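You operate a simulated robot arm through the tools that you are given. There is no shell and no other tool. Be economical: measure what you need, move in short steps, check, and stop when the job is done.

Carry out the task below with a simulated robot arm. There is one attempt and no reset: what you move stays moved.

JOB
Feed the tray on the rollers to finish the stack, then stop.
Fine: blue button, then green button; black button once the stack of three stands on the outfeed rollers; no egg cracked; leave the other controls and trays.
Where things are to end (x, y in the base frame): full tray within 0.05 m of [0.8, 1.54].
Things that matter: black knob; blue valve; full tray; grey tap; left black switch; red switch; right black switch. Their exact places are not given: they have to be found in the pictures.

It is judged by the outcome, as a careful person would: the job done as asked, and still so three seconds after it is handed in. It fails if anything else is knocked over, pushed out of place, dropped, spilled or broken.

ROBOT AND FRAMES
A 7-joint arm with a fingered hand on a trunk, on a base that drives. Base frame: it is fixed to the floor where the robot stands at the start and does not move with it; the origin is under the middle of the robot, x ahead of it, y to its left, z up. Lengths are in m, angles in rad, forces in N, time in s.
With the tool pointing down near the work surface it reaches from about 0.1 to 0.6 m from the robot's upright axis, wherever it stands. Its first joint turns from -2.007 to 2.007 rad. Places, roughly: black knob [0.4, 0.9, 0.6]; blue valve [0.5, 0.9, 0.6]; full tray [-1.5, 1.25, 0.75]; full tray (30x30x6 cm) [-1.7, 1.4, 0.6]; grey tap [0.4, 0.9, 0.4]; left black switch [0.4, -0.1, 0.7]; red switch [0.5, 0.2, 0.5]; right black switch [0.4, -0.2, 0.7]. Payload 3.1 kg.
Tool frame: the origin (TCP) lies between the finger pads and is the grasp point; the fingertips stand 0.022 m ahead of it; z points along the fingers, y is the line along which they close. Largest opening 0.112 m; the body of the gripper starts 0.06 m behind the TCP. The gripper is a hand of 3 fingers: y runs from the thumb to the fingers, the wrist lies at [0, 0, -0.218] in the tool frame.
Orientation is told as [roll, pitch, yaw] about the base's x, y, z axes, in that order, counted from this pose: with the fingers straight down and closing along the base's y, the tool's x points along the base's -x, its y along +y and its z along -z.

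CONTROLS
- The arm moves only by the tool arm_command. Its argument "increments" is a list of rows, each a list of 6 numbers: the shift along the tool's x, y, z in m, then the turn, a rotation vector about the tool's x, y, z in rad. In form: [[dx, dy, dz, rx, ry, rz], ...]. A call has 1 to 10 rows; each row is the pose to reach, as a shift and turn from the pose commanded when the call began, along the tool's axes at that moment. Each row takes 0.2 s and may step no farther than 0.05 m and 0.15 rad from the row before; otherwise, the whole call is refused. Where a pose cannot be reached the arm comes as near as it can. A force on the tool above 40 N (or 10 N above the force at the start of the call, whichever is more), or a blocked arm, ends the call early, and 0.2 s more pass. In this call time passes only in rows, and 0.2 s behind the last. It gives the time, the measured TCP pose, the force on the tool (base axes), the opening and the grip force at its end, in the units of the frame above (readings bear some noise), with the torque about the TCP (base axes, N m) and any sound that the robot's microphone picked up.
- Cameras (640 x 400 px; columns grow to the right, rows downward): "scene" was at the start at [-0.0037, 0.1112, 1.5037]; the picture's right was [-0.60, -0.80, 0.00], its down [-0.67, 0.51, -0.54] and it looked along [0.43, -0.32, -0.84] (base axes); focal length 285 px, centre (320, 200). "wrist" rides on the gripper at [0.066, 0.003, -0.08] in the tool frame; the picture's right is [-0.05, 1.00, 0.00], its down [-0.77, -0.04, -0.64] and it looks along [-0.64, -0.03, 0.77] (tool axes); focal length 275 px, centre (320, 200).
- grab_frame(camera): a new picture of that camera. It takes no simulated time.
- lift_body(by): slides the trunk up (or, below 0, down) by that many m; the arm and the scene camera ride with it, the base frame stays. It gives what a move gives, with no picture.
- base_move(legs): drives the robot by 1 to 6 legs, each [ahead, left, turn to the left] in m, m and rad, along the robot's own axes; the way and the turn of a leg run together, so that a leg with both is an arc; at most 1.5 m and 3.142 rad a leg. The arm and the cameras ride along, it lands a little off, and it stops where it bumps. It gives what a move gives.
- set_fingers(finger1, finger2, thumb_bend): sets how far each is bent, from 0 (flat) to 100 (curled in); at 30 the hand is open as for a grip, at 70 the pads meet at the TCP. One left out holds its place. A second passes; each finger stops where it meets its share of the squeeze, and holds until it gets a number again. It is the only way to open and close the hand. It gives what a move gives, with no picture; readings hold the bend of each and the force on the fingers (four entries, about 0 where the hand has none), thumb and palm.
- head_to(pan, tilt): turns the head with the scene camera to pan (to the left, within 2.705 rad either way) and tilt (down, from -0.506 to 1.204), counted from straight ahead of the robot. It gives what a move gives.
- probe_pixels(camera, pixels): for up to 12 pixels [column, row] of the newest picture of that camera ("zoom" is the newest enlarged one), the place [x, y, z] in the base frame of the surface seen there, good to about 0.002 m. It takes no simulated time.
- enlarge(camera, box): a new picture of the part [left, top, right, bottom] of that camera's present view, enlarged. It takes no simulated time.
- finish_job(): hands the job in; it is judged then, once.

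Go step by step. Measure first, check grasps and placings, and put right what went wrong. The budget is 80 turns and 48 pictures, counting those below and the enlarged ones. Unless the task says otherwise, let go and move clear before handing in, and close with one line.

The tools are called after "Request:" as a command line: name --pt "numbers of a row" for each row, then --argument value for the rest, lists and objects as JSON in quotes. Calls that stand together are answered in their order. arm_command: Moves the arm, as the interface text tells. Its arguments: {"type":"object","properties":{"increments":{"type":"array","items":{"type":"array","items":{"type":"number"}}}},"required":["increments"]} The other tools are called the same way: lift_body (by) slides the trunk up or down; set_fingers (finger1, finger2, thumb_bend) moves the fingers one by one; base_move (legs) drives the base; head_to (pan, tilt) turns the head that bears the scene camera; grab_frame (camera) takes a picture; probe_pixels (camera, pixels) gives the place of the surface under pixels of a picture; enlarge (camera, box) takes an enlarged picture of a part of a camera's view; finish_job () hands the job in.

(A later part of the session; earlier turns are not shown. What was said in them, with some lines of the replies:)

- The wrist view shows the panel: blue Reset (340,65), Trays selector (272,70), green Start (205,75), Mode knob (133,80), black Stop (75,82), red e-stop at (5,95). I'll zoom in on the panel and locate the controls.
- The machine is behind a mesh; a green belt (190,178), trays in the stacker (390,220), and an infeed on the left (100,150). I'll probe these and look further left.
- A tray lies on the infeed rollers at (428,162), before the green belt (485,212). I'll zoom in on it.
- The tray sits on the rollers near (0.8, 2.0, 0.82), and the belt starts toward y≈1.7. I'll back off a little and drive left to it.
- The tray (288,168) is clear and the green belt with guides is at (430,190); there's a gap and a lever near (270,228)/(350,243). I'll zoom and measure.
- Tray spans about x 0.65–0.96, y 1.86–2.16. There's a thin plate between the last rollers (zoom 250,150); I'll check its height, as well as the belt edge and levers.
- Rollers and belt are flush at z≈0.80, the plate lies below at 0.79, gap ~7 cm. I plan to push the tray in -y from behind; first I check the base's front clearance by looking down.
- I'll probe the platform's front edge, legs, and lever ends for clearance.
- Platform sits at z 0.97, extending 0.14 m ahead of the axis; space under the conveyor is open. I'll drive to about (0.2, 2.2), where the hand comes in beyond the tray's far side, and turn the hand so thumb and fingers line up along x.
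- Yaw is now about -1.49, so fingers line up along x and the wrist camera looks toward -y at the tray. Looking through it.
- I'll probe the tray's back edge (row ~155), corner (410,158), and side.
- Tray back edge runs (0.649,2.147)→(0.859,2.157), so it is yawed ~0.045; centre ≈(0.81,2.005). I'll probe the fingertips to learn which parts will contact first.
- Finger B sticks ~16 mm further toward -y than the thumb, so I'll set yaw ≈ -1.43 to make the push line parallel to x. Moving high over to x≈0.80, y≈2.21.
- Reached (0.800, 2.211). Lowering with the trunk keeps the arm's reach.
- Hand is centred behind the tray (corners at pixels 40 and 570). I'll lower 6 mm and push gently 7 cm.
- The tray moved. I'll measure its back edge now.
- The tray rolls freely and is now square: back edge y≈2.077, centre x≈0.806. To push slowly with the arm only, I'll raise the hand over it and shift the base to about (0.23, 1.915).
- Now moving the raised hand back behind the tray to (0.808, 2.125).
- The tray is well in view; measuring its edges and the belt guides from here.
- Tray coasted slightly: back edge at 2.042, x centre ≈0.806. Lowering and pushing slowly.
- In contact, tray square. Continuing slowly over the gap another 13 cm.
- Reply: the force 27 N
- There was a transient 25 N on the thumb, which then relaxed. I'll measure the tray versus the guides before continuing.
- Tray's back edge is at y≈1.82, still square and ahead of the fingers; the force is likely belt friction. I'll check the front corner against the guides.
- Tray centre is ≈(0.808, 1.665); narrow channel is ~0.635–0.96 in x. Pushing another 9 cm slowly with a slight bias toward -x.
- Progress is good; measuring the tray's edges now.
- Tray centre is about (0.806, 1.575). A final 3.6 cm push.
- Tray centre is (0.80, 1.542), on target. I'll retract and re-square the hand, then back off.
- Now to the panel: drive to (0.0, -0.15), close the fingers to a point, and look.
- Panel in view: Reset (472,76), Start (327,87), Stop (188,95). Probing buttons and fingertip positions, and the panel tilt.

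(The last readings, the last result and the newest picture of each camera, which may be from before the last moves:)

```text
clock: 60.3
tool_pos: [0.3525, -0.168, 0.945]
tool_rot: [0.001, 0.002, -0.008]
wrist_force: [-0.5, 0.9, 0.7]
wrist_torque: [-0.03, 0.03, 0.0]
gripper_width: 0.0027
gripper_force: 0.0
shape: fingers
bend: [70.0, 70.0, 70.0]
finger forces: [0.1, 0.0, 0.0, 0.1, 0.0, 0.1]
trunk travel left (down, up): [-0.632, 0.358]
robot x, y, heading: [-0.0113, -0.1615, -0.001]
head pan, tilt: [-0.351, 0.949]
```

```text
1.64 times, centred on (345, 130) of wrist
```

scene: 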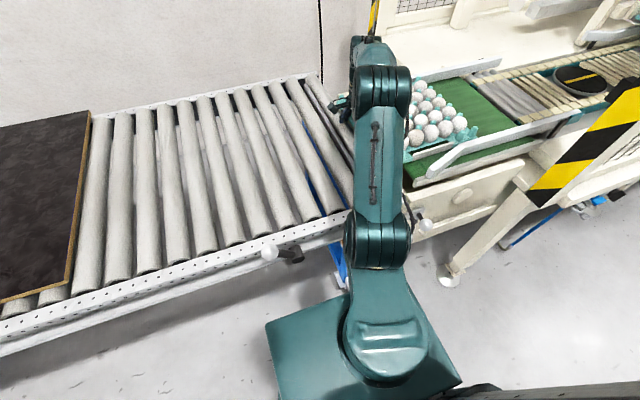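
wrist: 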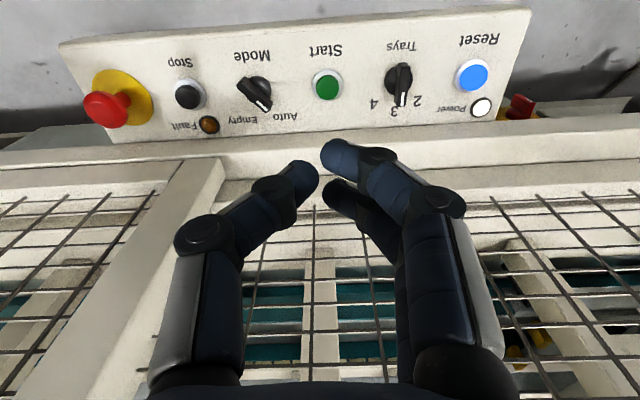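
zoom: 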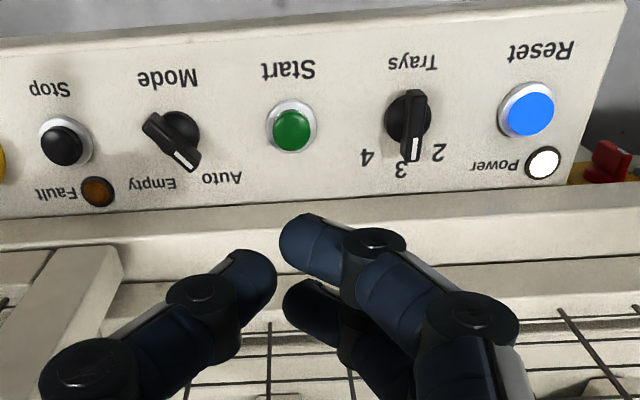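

Mode appears at Auto and Trays at 3, so no change is needed. Button tops are at z≈0.702; I'll move over blue and down to just above it.

Request:
arm_command --pt "-0.008 0.042 0 0 0 0" --pt "-0.016 0.085 0 0 0 0" --pt "-0.024 0.127 0 0 0 0" --pt "-0.0325 0.169 0 0 0 0" --pt "-0.0325 0.169 0.045 0 0 0" --pt "-0.0325 0.169 0.09 0 0 0" --pt "-0.0325 0.169 0.135 0 0 0" --pt "-0.0325 0.169 0.18 0 0 0" --pt "-0.0325 0.169 0.2 0 0 0"

Request:
grab_frame --camera "wrist"

```text
clock: 62.3
tool_pos: [0.386, 0.0003, 0.7444]
tool_rot: [0.001, -0.001, -0.005]
wrist_force: [-0.1, -0.6, 0.3]
wrist_torque: [0.02, 0.02, 0.03]
gripper_width: 0.003
gripper_force: 0.1
shape: fingers
bend: [70.0, 70.0, 70.0]
finger forces: [0.0, 0.0, 0.0, 0.1, 0.0, 0.0]
trunk travel left (down, up): [-0.632, 0.358]
robot x, y, heading: [-0.0138, -0.1625, -0.005]
head pan, tilt: [-0.351, 0.949]
```

```text
19 pictures are left
```

wrist: 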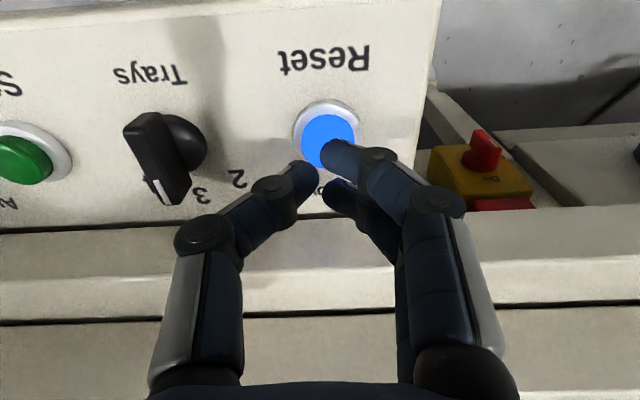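

Hand is over the blue button at (327,138). Pressing down in small steps, then coming back up.

Request:
arm_command --pt "0 0 0.014 0 0 0" --pt "0 0 0.02 0 0 0" --pt "0 0 0.024 0 0 0" --pt "0 0 0.027 0 0 0"

```text
clock: 63.3
tool_pos: [0.3862, 0.0023, 0.7178]
tool_rot: [0.003, -0.003, -0.007]
wrist_force: [2.4, 2.9, 9.7]
wrist_torque: [0.09, -0.07, -0.01]
gripper_width: 0.0022
gripper_force: 5.4
shape: fingers
bend: [71.0, 71.0, 70.0]
finger forces: [4.1, 5.5, 0.1, 0.0, 0.0, 0.0]
trunk travel left (down, up): [-0.632, 0.358]
robot x, y, heading: [-0.0122, -0.1571, -0.007]
head pan, tilt: [-0.351, 0.949]
heard: click
```

Click heard at ~10 N. Lifting and moving over the green button.

Request:
arm_command --pt "0 0 -0.04 0 0 0" --pt "0 0 -0.08 0 0 0" --pt "0 -0.045 -0.08 0 0 0" --pt "0 -0.09 -0.08 0 0 0" --pt "0 -0.13 -0.08 0 0 0" --pt "0 -0.162 -0.08 0 0 0" --pt "0 -0.162 -0.04 0 0 0" --pt "0 -0.162 -0.026 0 0 0"

Request:
grab_frame --camera "wrist"

```text
clock: 65.1
tool_pos: [0.3827, -0.1619, 0.7451]
tool_rot: [0.001, 0.001, -0.009]
wrist_force: [-0.5, -0.6, 0.2]
wrist_torque: [-0.04, 0.02, 0.02]
gripper_width: 0.0025
gripper_force: 0.2
shape: fingers
bend: [70.0, 70.0, 70.0]
finger forces: [0.1, 0.0, 0.1, 0.0, 0.1, 0.0]
trunk travel left (down, up): [-0.632, 0.358]
robot x, y, heading: [-0.0125, -0.1629, -0.01]
head pan, tilt: [-0.351, 0.949]
```

```text
18 pictures are left
```

wrist: 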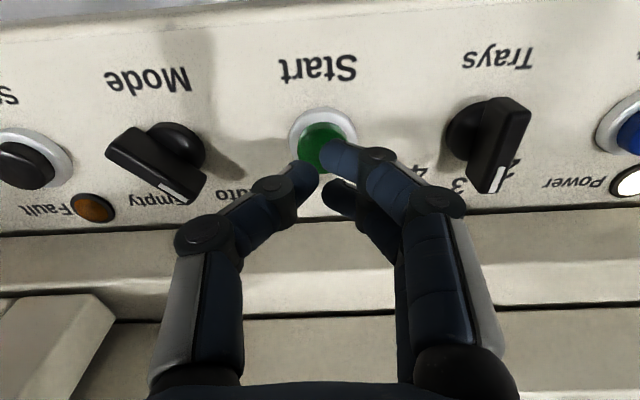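

The blue lamp has gone out (reset accepted). Hand is over green (322,145); pressing.

Request:
arm_command --pt "0 0 0.014 0 0 0" --pt "0 0 0.02 0 0 0" --pt "0 0 0.024 0 0 0" --pt "0 0 0.027 0 0 0"

Request:
arm_command --pt "0 0 -0.04 0 0 0" --pt "0 0 -0.08 0 0 0" --pt "0 -0.045 -0.08 0 0 0" --pt "0 -0.09 -0.08 0 0 0" --pt "0 -0.13 -0.08 0 0 0" --pt "0 -0.162 -0.08 0 0 0"

Request:
head_to --pan -0.5 --tilt 0.5

Request:
grab_frame --camera "scene"

```text
clock: 66.1
tool_pos: [0.3836, -0.1607, 0.719]
tool_rot: [0.0, -0.002, -0.006]
wrist_force: [1.2, -1.2, 6.1]
wrist_torque: [-0.03, -0.05, -0.01]
gripper_width: 0.0026
gripper_force: 3.4
shape: fingers
bend: [70.0, 70.0, 70.0]
finger forces: [0.1, 2.3, 0.1, 0.0, 4.2, 0.1]
trunk travel left (down, up): [-0.632, 0.358]
robot x, y, heading: [-0.0142, -0.157, -0.008]
head pan, tilt: [-0.351, 0.949]
heard: click
```

```text
clock: 67.5
tool_pos: [0.382, -0.3258, 0.7977]
tool_rot: [-0.001, 0.0, -0.005]
wrist_force: [0.0, 0.5, 0.5]
wrist_torque: [0.0, 0.02, 0.02]
gripper_width: 0.0023
gripper_force: 0.0
shape: fingers
bend: [70.0, 70.0, 70.0]
finger forces: [0.0, 0.0, 0.1, 0.0, 0.1, 0.0]
trunk travel left (down, up): [-0.632, 0.358]
robot x, y, heading: [-0.013, -0.1607, -0.005]
head pan, tilt: [-0.351, 0.949]
```

```text
clock: 68.4
tool_pos: [0.3835, -0.3252, 0.7976]
tool_rot: [0.0, 0.0, -0.008]
wrist_force: [0.7, 0.2, -0.8]
wrist_torque: [-0.01, 0.02, -0.02]
gripper_width: 0.0027
gripper_force: 0.1
shape: fingers
bend: [70.0, 70.0, 70.0]
finger forces: [0.0, 0.1, 0.0, 0.0, 0.0, 0.0]
trunk travel left (down, up): [-0.632, 0.358]
robot x, y, heading: [-0.014, -0.1601, -0.01]
head pan, tilt: [-0.499, 0.499]
```

```text
17 pictures are left
```

scene: 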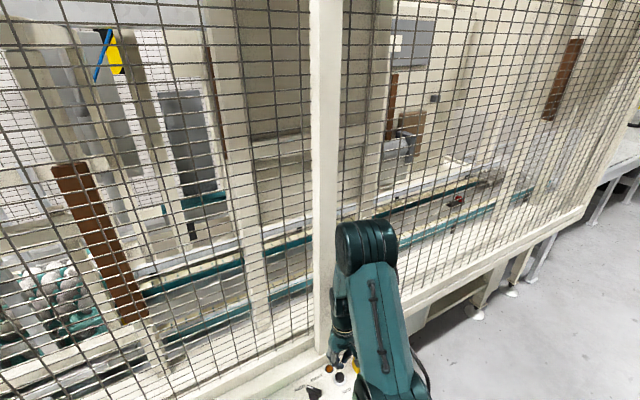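

Click heard on green. Stack is still at left (50,300); outfeed at far right. Look left to see whether the machine is running.

Request:
head_to --pan 0.35 --tilt 0.5

Request:
grab_frame --camera "scene"

```text
clock: 69.6
tool_pos: [0.3825, -0.3247, 0.798]
tool_rot: [0.001, 0.001, -0.007]
wrist_force: [0.5, 0.1, -0.8]
wrist_torque: [0.0, 0.0, 0.03]
gripper_width: 0.0022
gripper_force: 0.0
shape: fingers
bend: [70.0, 70.0, 70.0]
finger forces: [0.1, 0.0, 0.0, 0.1, 0.0, 0.0]
trunk travel left (down, up): [-0.632, 0.358]
robot x, y, heading: [-0.0124, -0.1586, -0.004]
head pan, tilt: [0.351, 0.499]
```

```text
16 pictures are left
```

scene: 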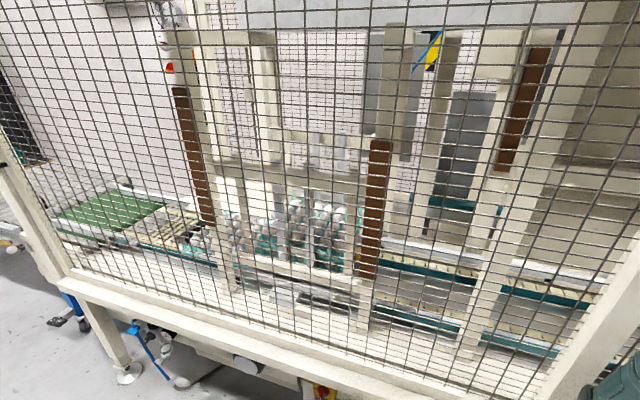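

The machine runs: the tray has left the belt and is entering the stacker (200,235). I'll hover over the black button and wait.

Request:
arm_command --pt "-0.001 0 0.02 0 0 0" --pt "-0.002 0.001 0.04 0 0 0" --pt "-0.002 0.001 0.05 0 0 0" --pt "-0.002 0.001 0.05 0 0 0" --pt "-0.002 0.001 0.05 0 0 0" --pt "-0.002 0.001 0.05 0 0 0" --pt "-0.002 0.001 0.05 0 0 0" --pt "-0.002 0.001 0.05 0 0 0" --pt "-0.002 0.001 0.05 0 0 0" --pt "-0.002 0.001 0.05 0 0 0"

Request:
head_to --pan -0.1 --tilt 0.45

Request:
grab_frame --camera "scene"

Request:
grab_frame --camera "wrist"

```text
clock: 71.8
tool_pos: [0.3866, -0.3237, 0.7467]
tool_rot: [0.001, -0.001, -0.007]
wrist_force: [-0.4, -0.9, 0.0]
wrist_torque: [0.01, 0.0, -0.02]
gripper_width: 0.0022
gripper_force: 0.1
shape: fingers
bend: [70.0, 70.0, 70.0]
finger forces: [0.0, 0.1, 0.0, 0.1, 0.0, 0.0]
trunk travel left (down, up): [-0.632, 0.358]
robot x, y, heading: [-0.0171, -0.1577, -0.007]
head pan, tilt: [0.351, 0.499]
```

```text
clock: 72.7
tool_pos: [0.3853, -0.3226, 0.7465]
tool_rot: [-0.001, 0.001, -0.007]
wrist_force: [-0.4, 0.2, 0.4]
wrist_torque: [0.0, 0.03, 0.02]
gripper_width: 0.0024
gripper_force: 0.2
shape: fingers
bend: [70.0, 70.0, 70.0]
finger forces: [0.1, 0.0, 0.0, 0.0, 0.0, 0.1]
trunk travel left (down, up): [-0.632, 0.358]
robot x, y, heading: [-0.0169, -0.1603, -0.009]
head pan, tilt: [-0.099, 0.45]
```

```text
15 pictures are left
```

scene: 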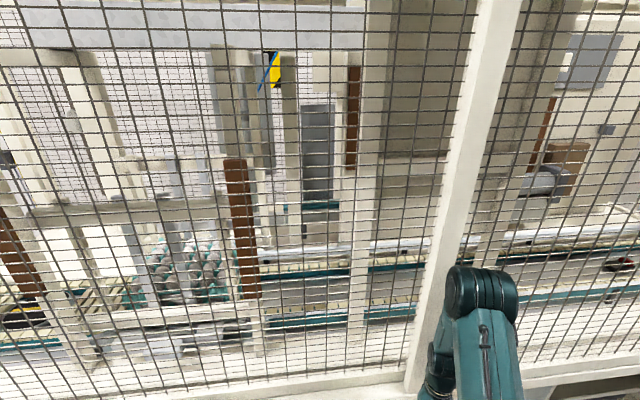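

```text
14 pictures are left
```

wrist: 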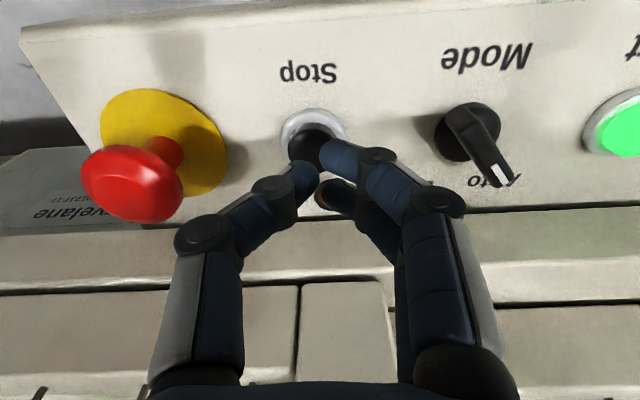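

Green lamp is lit (running), stack is being lifted (190,270), and the hand is aligned over Stop (315,145). Waiting more.

Request:
arm_command --pt "0 0 0 0 0 0" --pt "0 0 0 0 0 0" --pt "0 0 0 0 0 0" --pt "0 0 0 0 0 0" --pt "0 0 0 0 0 0" --pt "0 0 0 0 0 0" --pt "0 0 0 0 0 0" --pt "0 0 0 0 0 0" --pt "0 0 0 0 0 0" --pt "0 0 0 0 0 0"

Request:
head_to --pan -0.35 --tilt 0.45

Request:
grab_frame --camera "scene"

```text
clock: 74.9
tool_pos: [0.3846, -0.322, 0.7475]
tool_rot: [0.0, 0.0, -0.008]
wrist_force: [-0.1, 0.4, -0.9]
wrist_torque: [0.03, -0.02, -0.03]
gripper_width: 0.0021
gripper_force: 0.1
shape: fingers
bend: [70.0, 70.0, 70.0]
finger forces: [0.0, 0.0, 0.0, 0.0, 0.0, 0.0]
trunk travel left (down, up): [-0.632, 0.358]
robot x, y, heading: [-0.0123, -0.1576, -0.008]
head pan, tilt: [-0.099, 0.45]
```

```text
clock: 75.6
tool_pos: [0.3861, -0.3229, 0.7469]
tool_rot: [0.0, -0.001, -0.008]
wrist_force: [0.8, 0.6, 0.7]
wrist_torque: [-0.01, 0.03, 0.0]
gripper_width: 0.0024
gripper_force: 0.1
shape: fingers
bend: [70.0, 70.0, 70.0]
finger forces: [0.1, 0.0, 0.0, 0.0, 0.0, 0.0]
trunk travel left (down, up): [-0.632, 0.358]
robot x, y, heading: [-0.0124, -0.1588, -0.007]
head pan, tilt: [-0.351, 0.45]
```

```text
13 pictures are left
```

scene: 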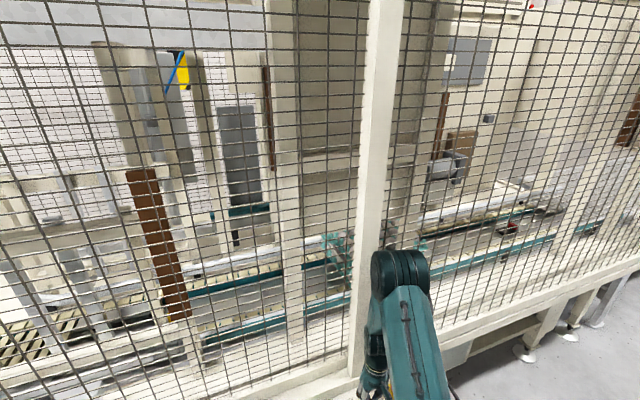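

The stack has left the stacker and is travelling right, behind the post at (375,255). Turning right to follow it to the outfeed.

Request:
head_to --pan -0.85 --tilt 0.42

Request:
grab_frame --camera "scene"

```text
clock: 76.6
tool_pos: [0.384, -0.3229, 0.7463]
tool_rot: [-0.001, 0.001, -0.007]
wrist_force: [0.8, -0.4, -0.6]
wrist_torque: [-0.03, -0.01, -0.02]
gripper_width: 0.0026
gripper_force: 0.0
shape: fingers
bend: [70.0, 70.0, 70.0]
finger forces: [0.0, 0.0, 0.1, 0.1, 0.1, 0.0]
trunk travel left (down, up): [-0.632, 0.358]
robot x, y, heading: [-0.0131, -0.1604, -0.005]
head pan, tilt: [-0.85, 0.421]
```

```text
12 pictures are left
```

scene: 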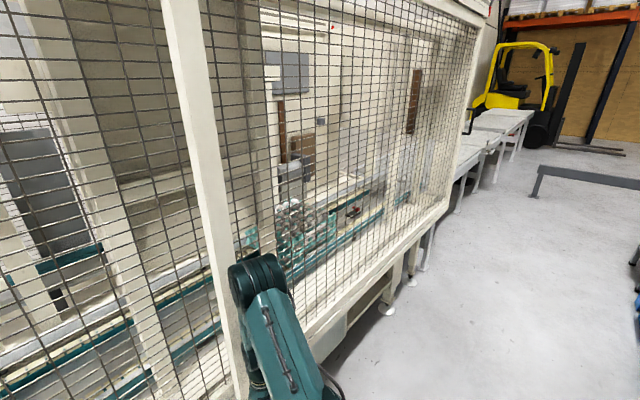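

The three-high stack is at (300,230), heading to the outfeed rollers outside the guard at (480,150). Waiting.

Request:
arm_command --pt "0 0 0 0 0 0" --pt "0 0 0 0 0 0" --pt "0 0 0 0 0 0" --pt "0 0 0 0 0 0" --pt "0 0 0 0 0 0" --pt "0 0 0 0 0 0" --pt "0 0 0 0 0 0" --pt "0 0 0 0 0 0"

Request:
grab_frame --camera "scene"

```text
clock: 78.4
tool_pos: [0.3849, -0.3234, 0.7467]
tool_rot: [0.002, 0.001, -0.007]
wrist_force: [0.7, -0.1, 0.1]
wrist_torque: [0.0, -0.03, -0.02]
gripper_width: 0.0025
gripper_force: 0.0
shape: fingers
bend: [70.0, 70.0, 70.0]
finger forces: [0.0, 0.0, 0.0, 0.0, 0.0, 0.0]
trunk travel left (down, up): [-0.632, 0.358]
robot x, y, heading: [-0.0095, -0.157, -0.009]
head pan, tilt: [-0.85, 0.421]
```

```text
11 pictures are left
```

scene: 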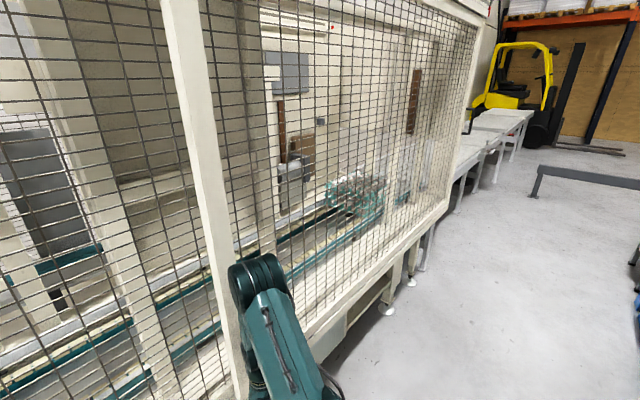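

Stack has reached (355,195), still inside the guard. Waiting further.

Request:
arm_command --pt "0 0 0 0 0 0" --pt "0 0 0 0 0 0" --pt "0 0 0 0 0 0" --pt "0 0 0 0 0 0" --pt "0 0 0 0 0 0" --pt "0 0 0 0 0 0" --pt "0 0 0 0 0 0" --pt "0 0 0 0 0 0" --pt "0 0 0 0 0 0" --pt "0 0 0 0 0 0"

Request:
enlarge --camera "scene" --box '[320, 60, 560, 240]'

```text
clock: 80.6
tool_pos: [0.3851, -0.3225, 0.7474]
tool_rot: [-0.001, 0.0, -0.006]
wrist_force: [-0.3, 0.4, 0.2]
wrist_torque: [0.01, -0.02, -0.03]
gripper_width: 0.0021
gripper_force: 0.1
shape: fingers
bend: [70.0, 70.0, 70.0]
finger forces: [0.0, 0.1, 0.0, 0.1, 0.0, 0.0]
trunk travel left (down, up): [-0.632, 0.358]
robot x, y, heading: [-0.0136, -0.1593, -0.009]
head pan, tilt: [-0.85, 0.421]
```

```text
2.22 times, centred on (440, 150) of scene
```

zoom: 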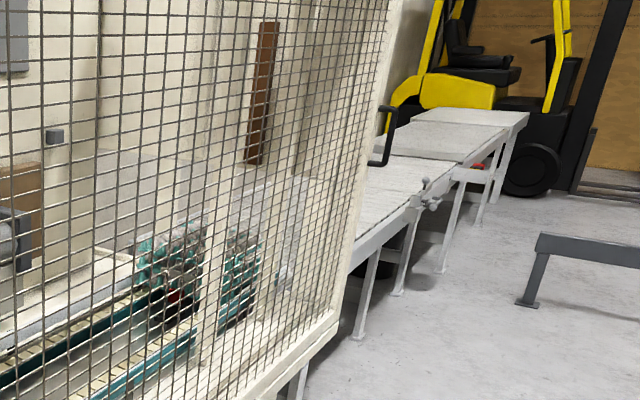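

Still inside, approaching the exit (zoom 200,265). Waiting longer.

Request:
arm_command --pt "0 0 0 0 0 0" --pt "0 0 0 0 0 0" --pt "0 0 0 0 0 0" --pt "0 0 0 0 0 0" --pt "0 0 0 0 0 0" --pt "0 0 0 0 0 0" --pt "0 0 0 0 0 0" --pt "0 0 0 0 0 0" --pt "0 0 0 0 0 0" --pt "0 0 0 0 0 0"

Request:
arm_command --pt "0 0 0 0 0 0" --pt "0 0 0 0 0 0" --pt "0 0 0 0 0 0" --pt "0 0 0 0 0 0"

Request:
enlarge --camera "scene" --box '[320, 60, 560, 240]'

```text
clock: 82.8
tool_pos: [0.3864, -0.3228, 0.7462]
tool_rot: [-0.001, -0.001, -0.006]
wrist_force: [0.2, -0.6, 0.0]
wrist_torque: [0.0, 0.0, 0.0]
gripper_width: 0.0026
gripper_force: 0.0
shape: fingers
bend: [70.0, 70.0, 70.0]
finger forces: [0.1, 0.1, 0.1, 0.0, 0.0, 0.0]
trunk travel left (down, up): [-0.632, 0.358]
robot x, y, heading: [-0.0108, -0.1617, -0.003]
head pan, tilt: [-0.85, 0.421]
```

```text
clock: 83.8
tool_pos: [0.3846, -0.3228, 0.7465]
tool_rot: [-0.001, 0.001, -0.006]
wrist_force: [0.0, 0.3, 0.2]
wrist_torque: [0.0, 0.0, -0.01]
gripper_width: 0.0024
gripper_force: 0.0
shape: fingers
bend: [70.0, 70.0, 70.0]
finger forces: [0.0, 0.0, 0.0, 0.0, 0.0, 0.0]
trunk travel left (down, up): [-0.632, 0.358]
robot x, y, heading: [-0.0141, -0.1594, -0.007]
head pan, tilt: [-0.85, 0.421]
```

```text
2.22 times, centred on (440, 150) of scene
```

zoom: 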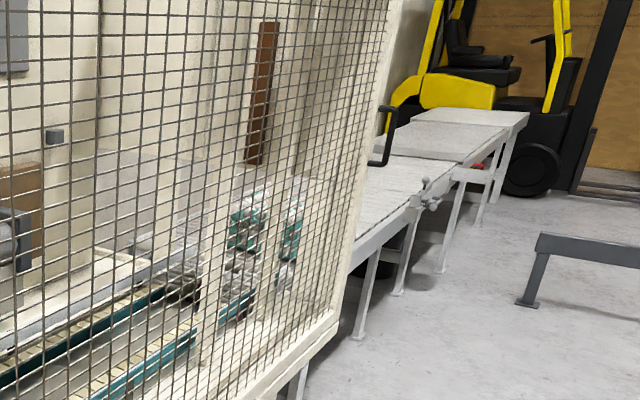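

Stack is at the exit (zoom 265,235), still moving. Waiting.

Request:
arm_command --pt "0 0 0 0 0 0" --pt "0 0 0 0 0 0" --pt "0 0 0 0 0 0" --pt "0 0 0 0 0 0" --pt "0 0 0 0 0 0" --pt "0 0 0 0 0 0" --pt "0 0 0 0 0 0" --pt "0 0 0 0 0 0" --pt "0 0 0 0 0 0" --pt "0 0 0 0 0 0"

Request:
arm_command --pt "0 0 0 0 0 0" --pt "0 0 0 0 0 0" --pt "0 0 0 0 0 0" --pt "0 0 0 0 0 0" --pt "0 0 0 0 0 0" --pt "0 0 0 0 0 0"

Request:
enlarge --camera "scene" --box '[320, 60, 560, 240]'

```text
clock: 86.0
tool_pos: [0.3845, -0.3223, 0.7477]
tool_rot: [0.001, -0.001, -0.007]
wrist_force: [-0.1, -0.5, 0.2]
wrist_torque: [0.03, 0.0, 0.0]
gripper_width: 0.0027
gripper_force: 0.1
shape: fingers
bend: [70.0, 70.0, 70.0]
finger forces: [0.0, 0.0, 0.0, 0.0, 0.0, 0.0]
trunk travel left (down, up): [-0.632, 0.358]
robot x, y, heading: [-0.0127, -0.1611, -0.005]
head pan, tilt: [-0.85, 0.421]
```

```text
clock: 87.4
tool_pos: [0.3842, -0.3233, 0.7468]
tool_rot: [0.0, 0.0, -0.006]
wrist_force: [0.0, -0.6, 0.1]
wrist_torque: [0.04, 0.01, -0.02]
gripper_width: 0.0026
gripper_force: 0.1
shape: fingers
bend: [70.0, 70.0, 70.0]
finger forces: [0.1, 0.1, 0.0, 0.1, 0.1, 0.0]
trunk travel left (down, up): [-0.632, 0.358]
robot x, y, heading: [-0.0132, -0.1555, -0.007]
head pan, tilt: [-0.85, 0.421]
```

```text
2.22 times, centred on (440, 150) of scene
```

zoom: 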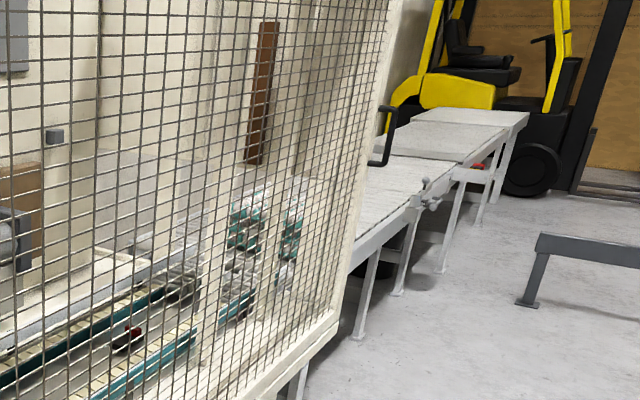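

The stack hasn't moved since 83.8 s. I'll probe where it stands and view the panel lamps.

Request:
probe_pixels --camera "zoom" --pixels '[[236, 238], [248, 225], [240, 275], [292, 232], [285, 270], [238, 300], [127, 340], [185, 255], [380, 200], [290, 215], [210, 340], [260, 250]]'

Request:
enlarge --camera "scene" --box '[360, 110, 460, 200]'

Request:
grab_frame --camera "wrist"

```text
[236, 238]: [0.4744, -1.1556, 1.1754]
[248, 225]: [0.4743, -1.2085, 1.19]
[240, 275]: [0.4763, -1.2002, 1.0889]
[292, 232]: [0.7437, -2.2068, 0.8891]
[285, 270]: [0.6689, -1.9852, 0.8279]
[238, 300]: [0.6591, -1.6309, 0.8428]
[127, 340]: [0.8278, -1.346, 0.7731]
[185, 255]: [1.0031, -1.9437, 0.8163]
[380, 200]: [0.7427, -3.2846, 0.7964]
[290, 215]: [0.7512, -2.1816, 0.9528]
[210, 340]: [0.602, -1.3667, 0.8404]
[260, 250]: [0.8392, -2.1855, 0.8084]
```

```text
4.44 times, centred on (410, 155) of scene
```

zoom: 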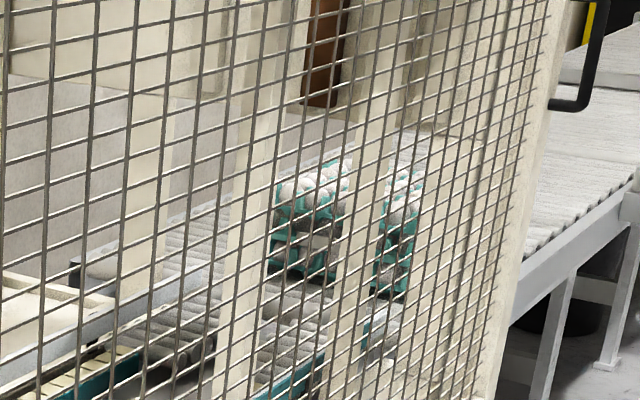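

```text
6 pictures are left
```

wrist: 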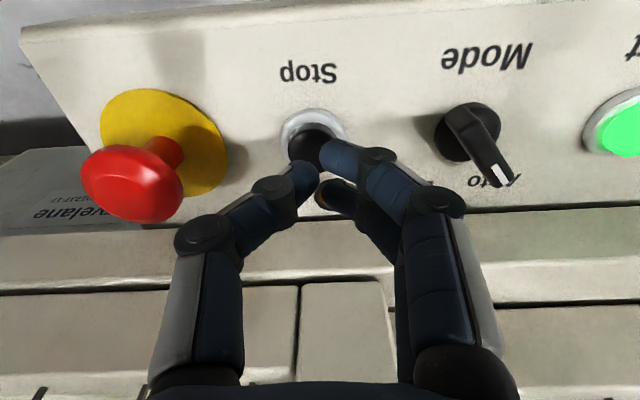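

The stack (three layers) stands still on the grey outfeed rollers at y≈-2.2, with the machine still running (green lit). Pressing black Stop, then lifting clear.

Request:
arm_command --pt "0 0 0.014 0 0 0" --pt "0 0 0.02 0 0 0" --pt "0 0 0.025 0 0 0" --pt "0 0 0.029 0 0 0"

Request:
arm_command --pt "0 0 -0.04 0 0 0" --pt "0 0 -0.08 0 0 0" --pt "0 0 -0.12 0 0 0" --pt "0 0 -0.16 0 0 0"

Request:
grab_frame --camera "wrist"

Request:
enlarge --camera "scene" --box '[360, 110, 460, 200]'

```text
clock: 88.4
tool_pos: [0.385, -0.3222, 0.7183]
tool_rot: [0.0, -0.003, -0.006]
wrist_force: [1.4, -1.3, 4.5]
wrist_torque: [-0.12, -0.04, -0.02]
gripper_width: 0.0019
gripper_force: 2.6
shape: fingers
bend: [70.0, 70.0, 70.0]
finger forces: [0.1, 0.0, 0.0, 0.0, 5.1, 0.1]
trunk travel left (down, up): [-0.632, 0.358]
robot x, y, heading: [-0.0158, -0.1585, -0.007]
head pan, tilt: [-0.85, 0.421]
heard: click
```

```text
clock: 89.4
tool_pos: [0.3874, -0.3213, 0.8795]
tool_rot: [-0.001, 0.0, -0.006]
wrist_force: [-1.0, -1.1, 0.3]
wrist_torque: [-0.01, 0.04, -0.02]
gripper_width: 0.0021
gripper_force: 0.1
shape: fingers
bend: [70.0, 70.0, 70.0]
finger forces: [0.0, 0.0, 0.1, 0.0, 0.1, 0.0]
trunk travel left (down, up): [-0.632, 0.358]
robot x, y, heading: [-0.012, -0.1613, -0.014]
head pan, tilt: [-0.85, 0.421]
```

```text
5 pictures are left
```

wrist: 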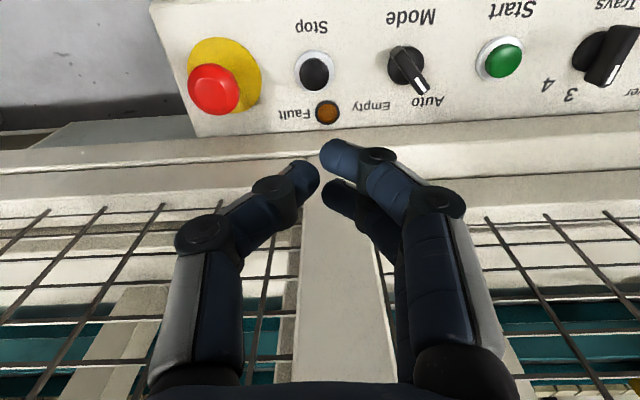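

```text
4.44 times, centred on (410, 155) of scene
```

zoom: 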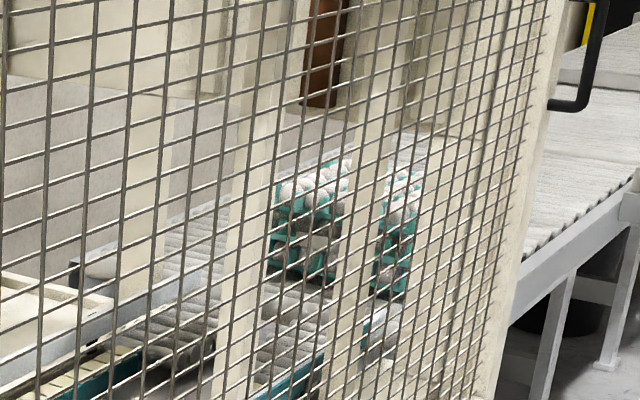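

The stop registered: I heard the click, the green lamp (500,60) is out and no fault is lit. The stack stands on the outfeed rollers and the hand is clear, so I'm handing in.

Request:
finish_job

```text
The job is handed in.
```

The tray was fed and went through the machine, and the finished stack of three stands still on the outfeed rollers. I pressed blue, then green, then black, left the other controls and trays alone, and saw no cracked eggs. Before starting, I had placed the tray at about (0.80, 1.54), but the machine then carried it into the stack, so it is no longer at that spot.
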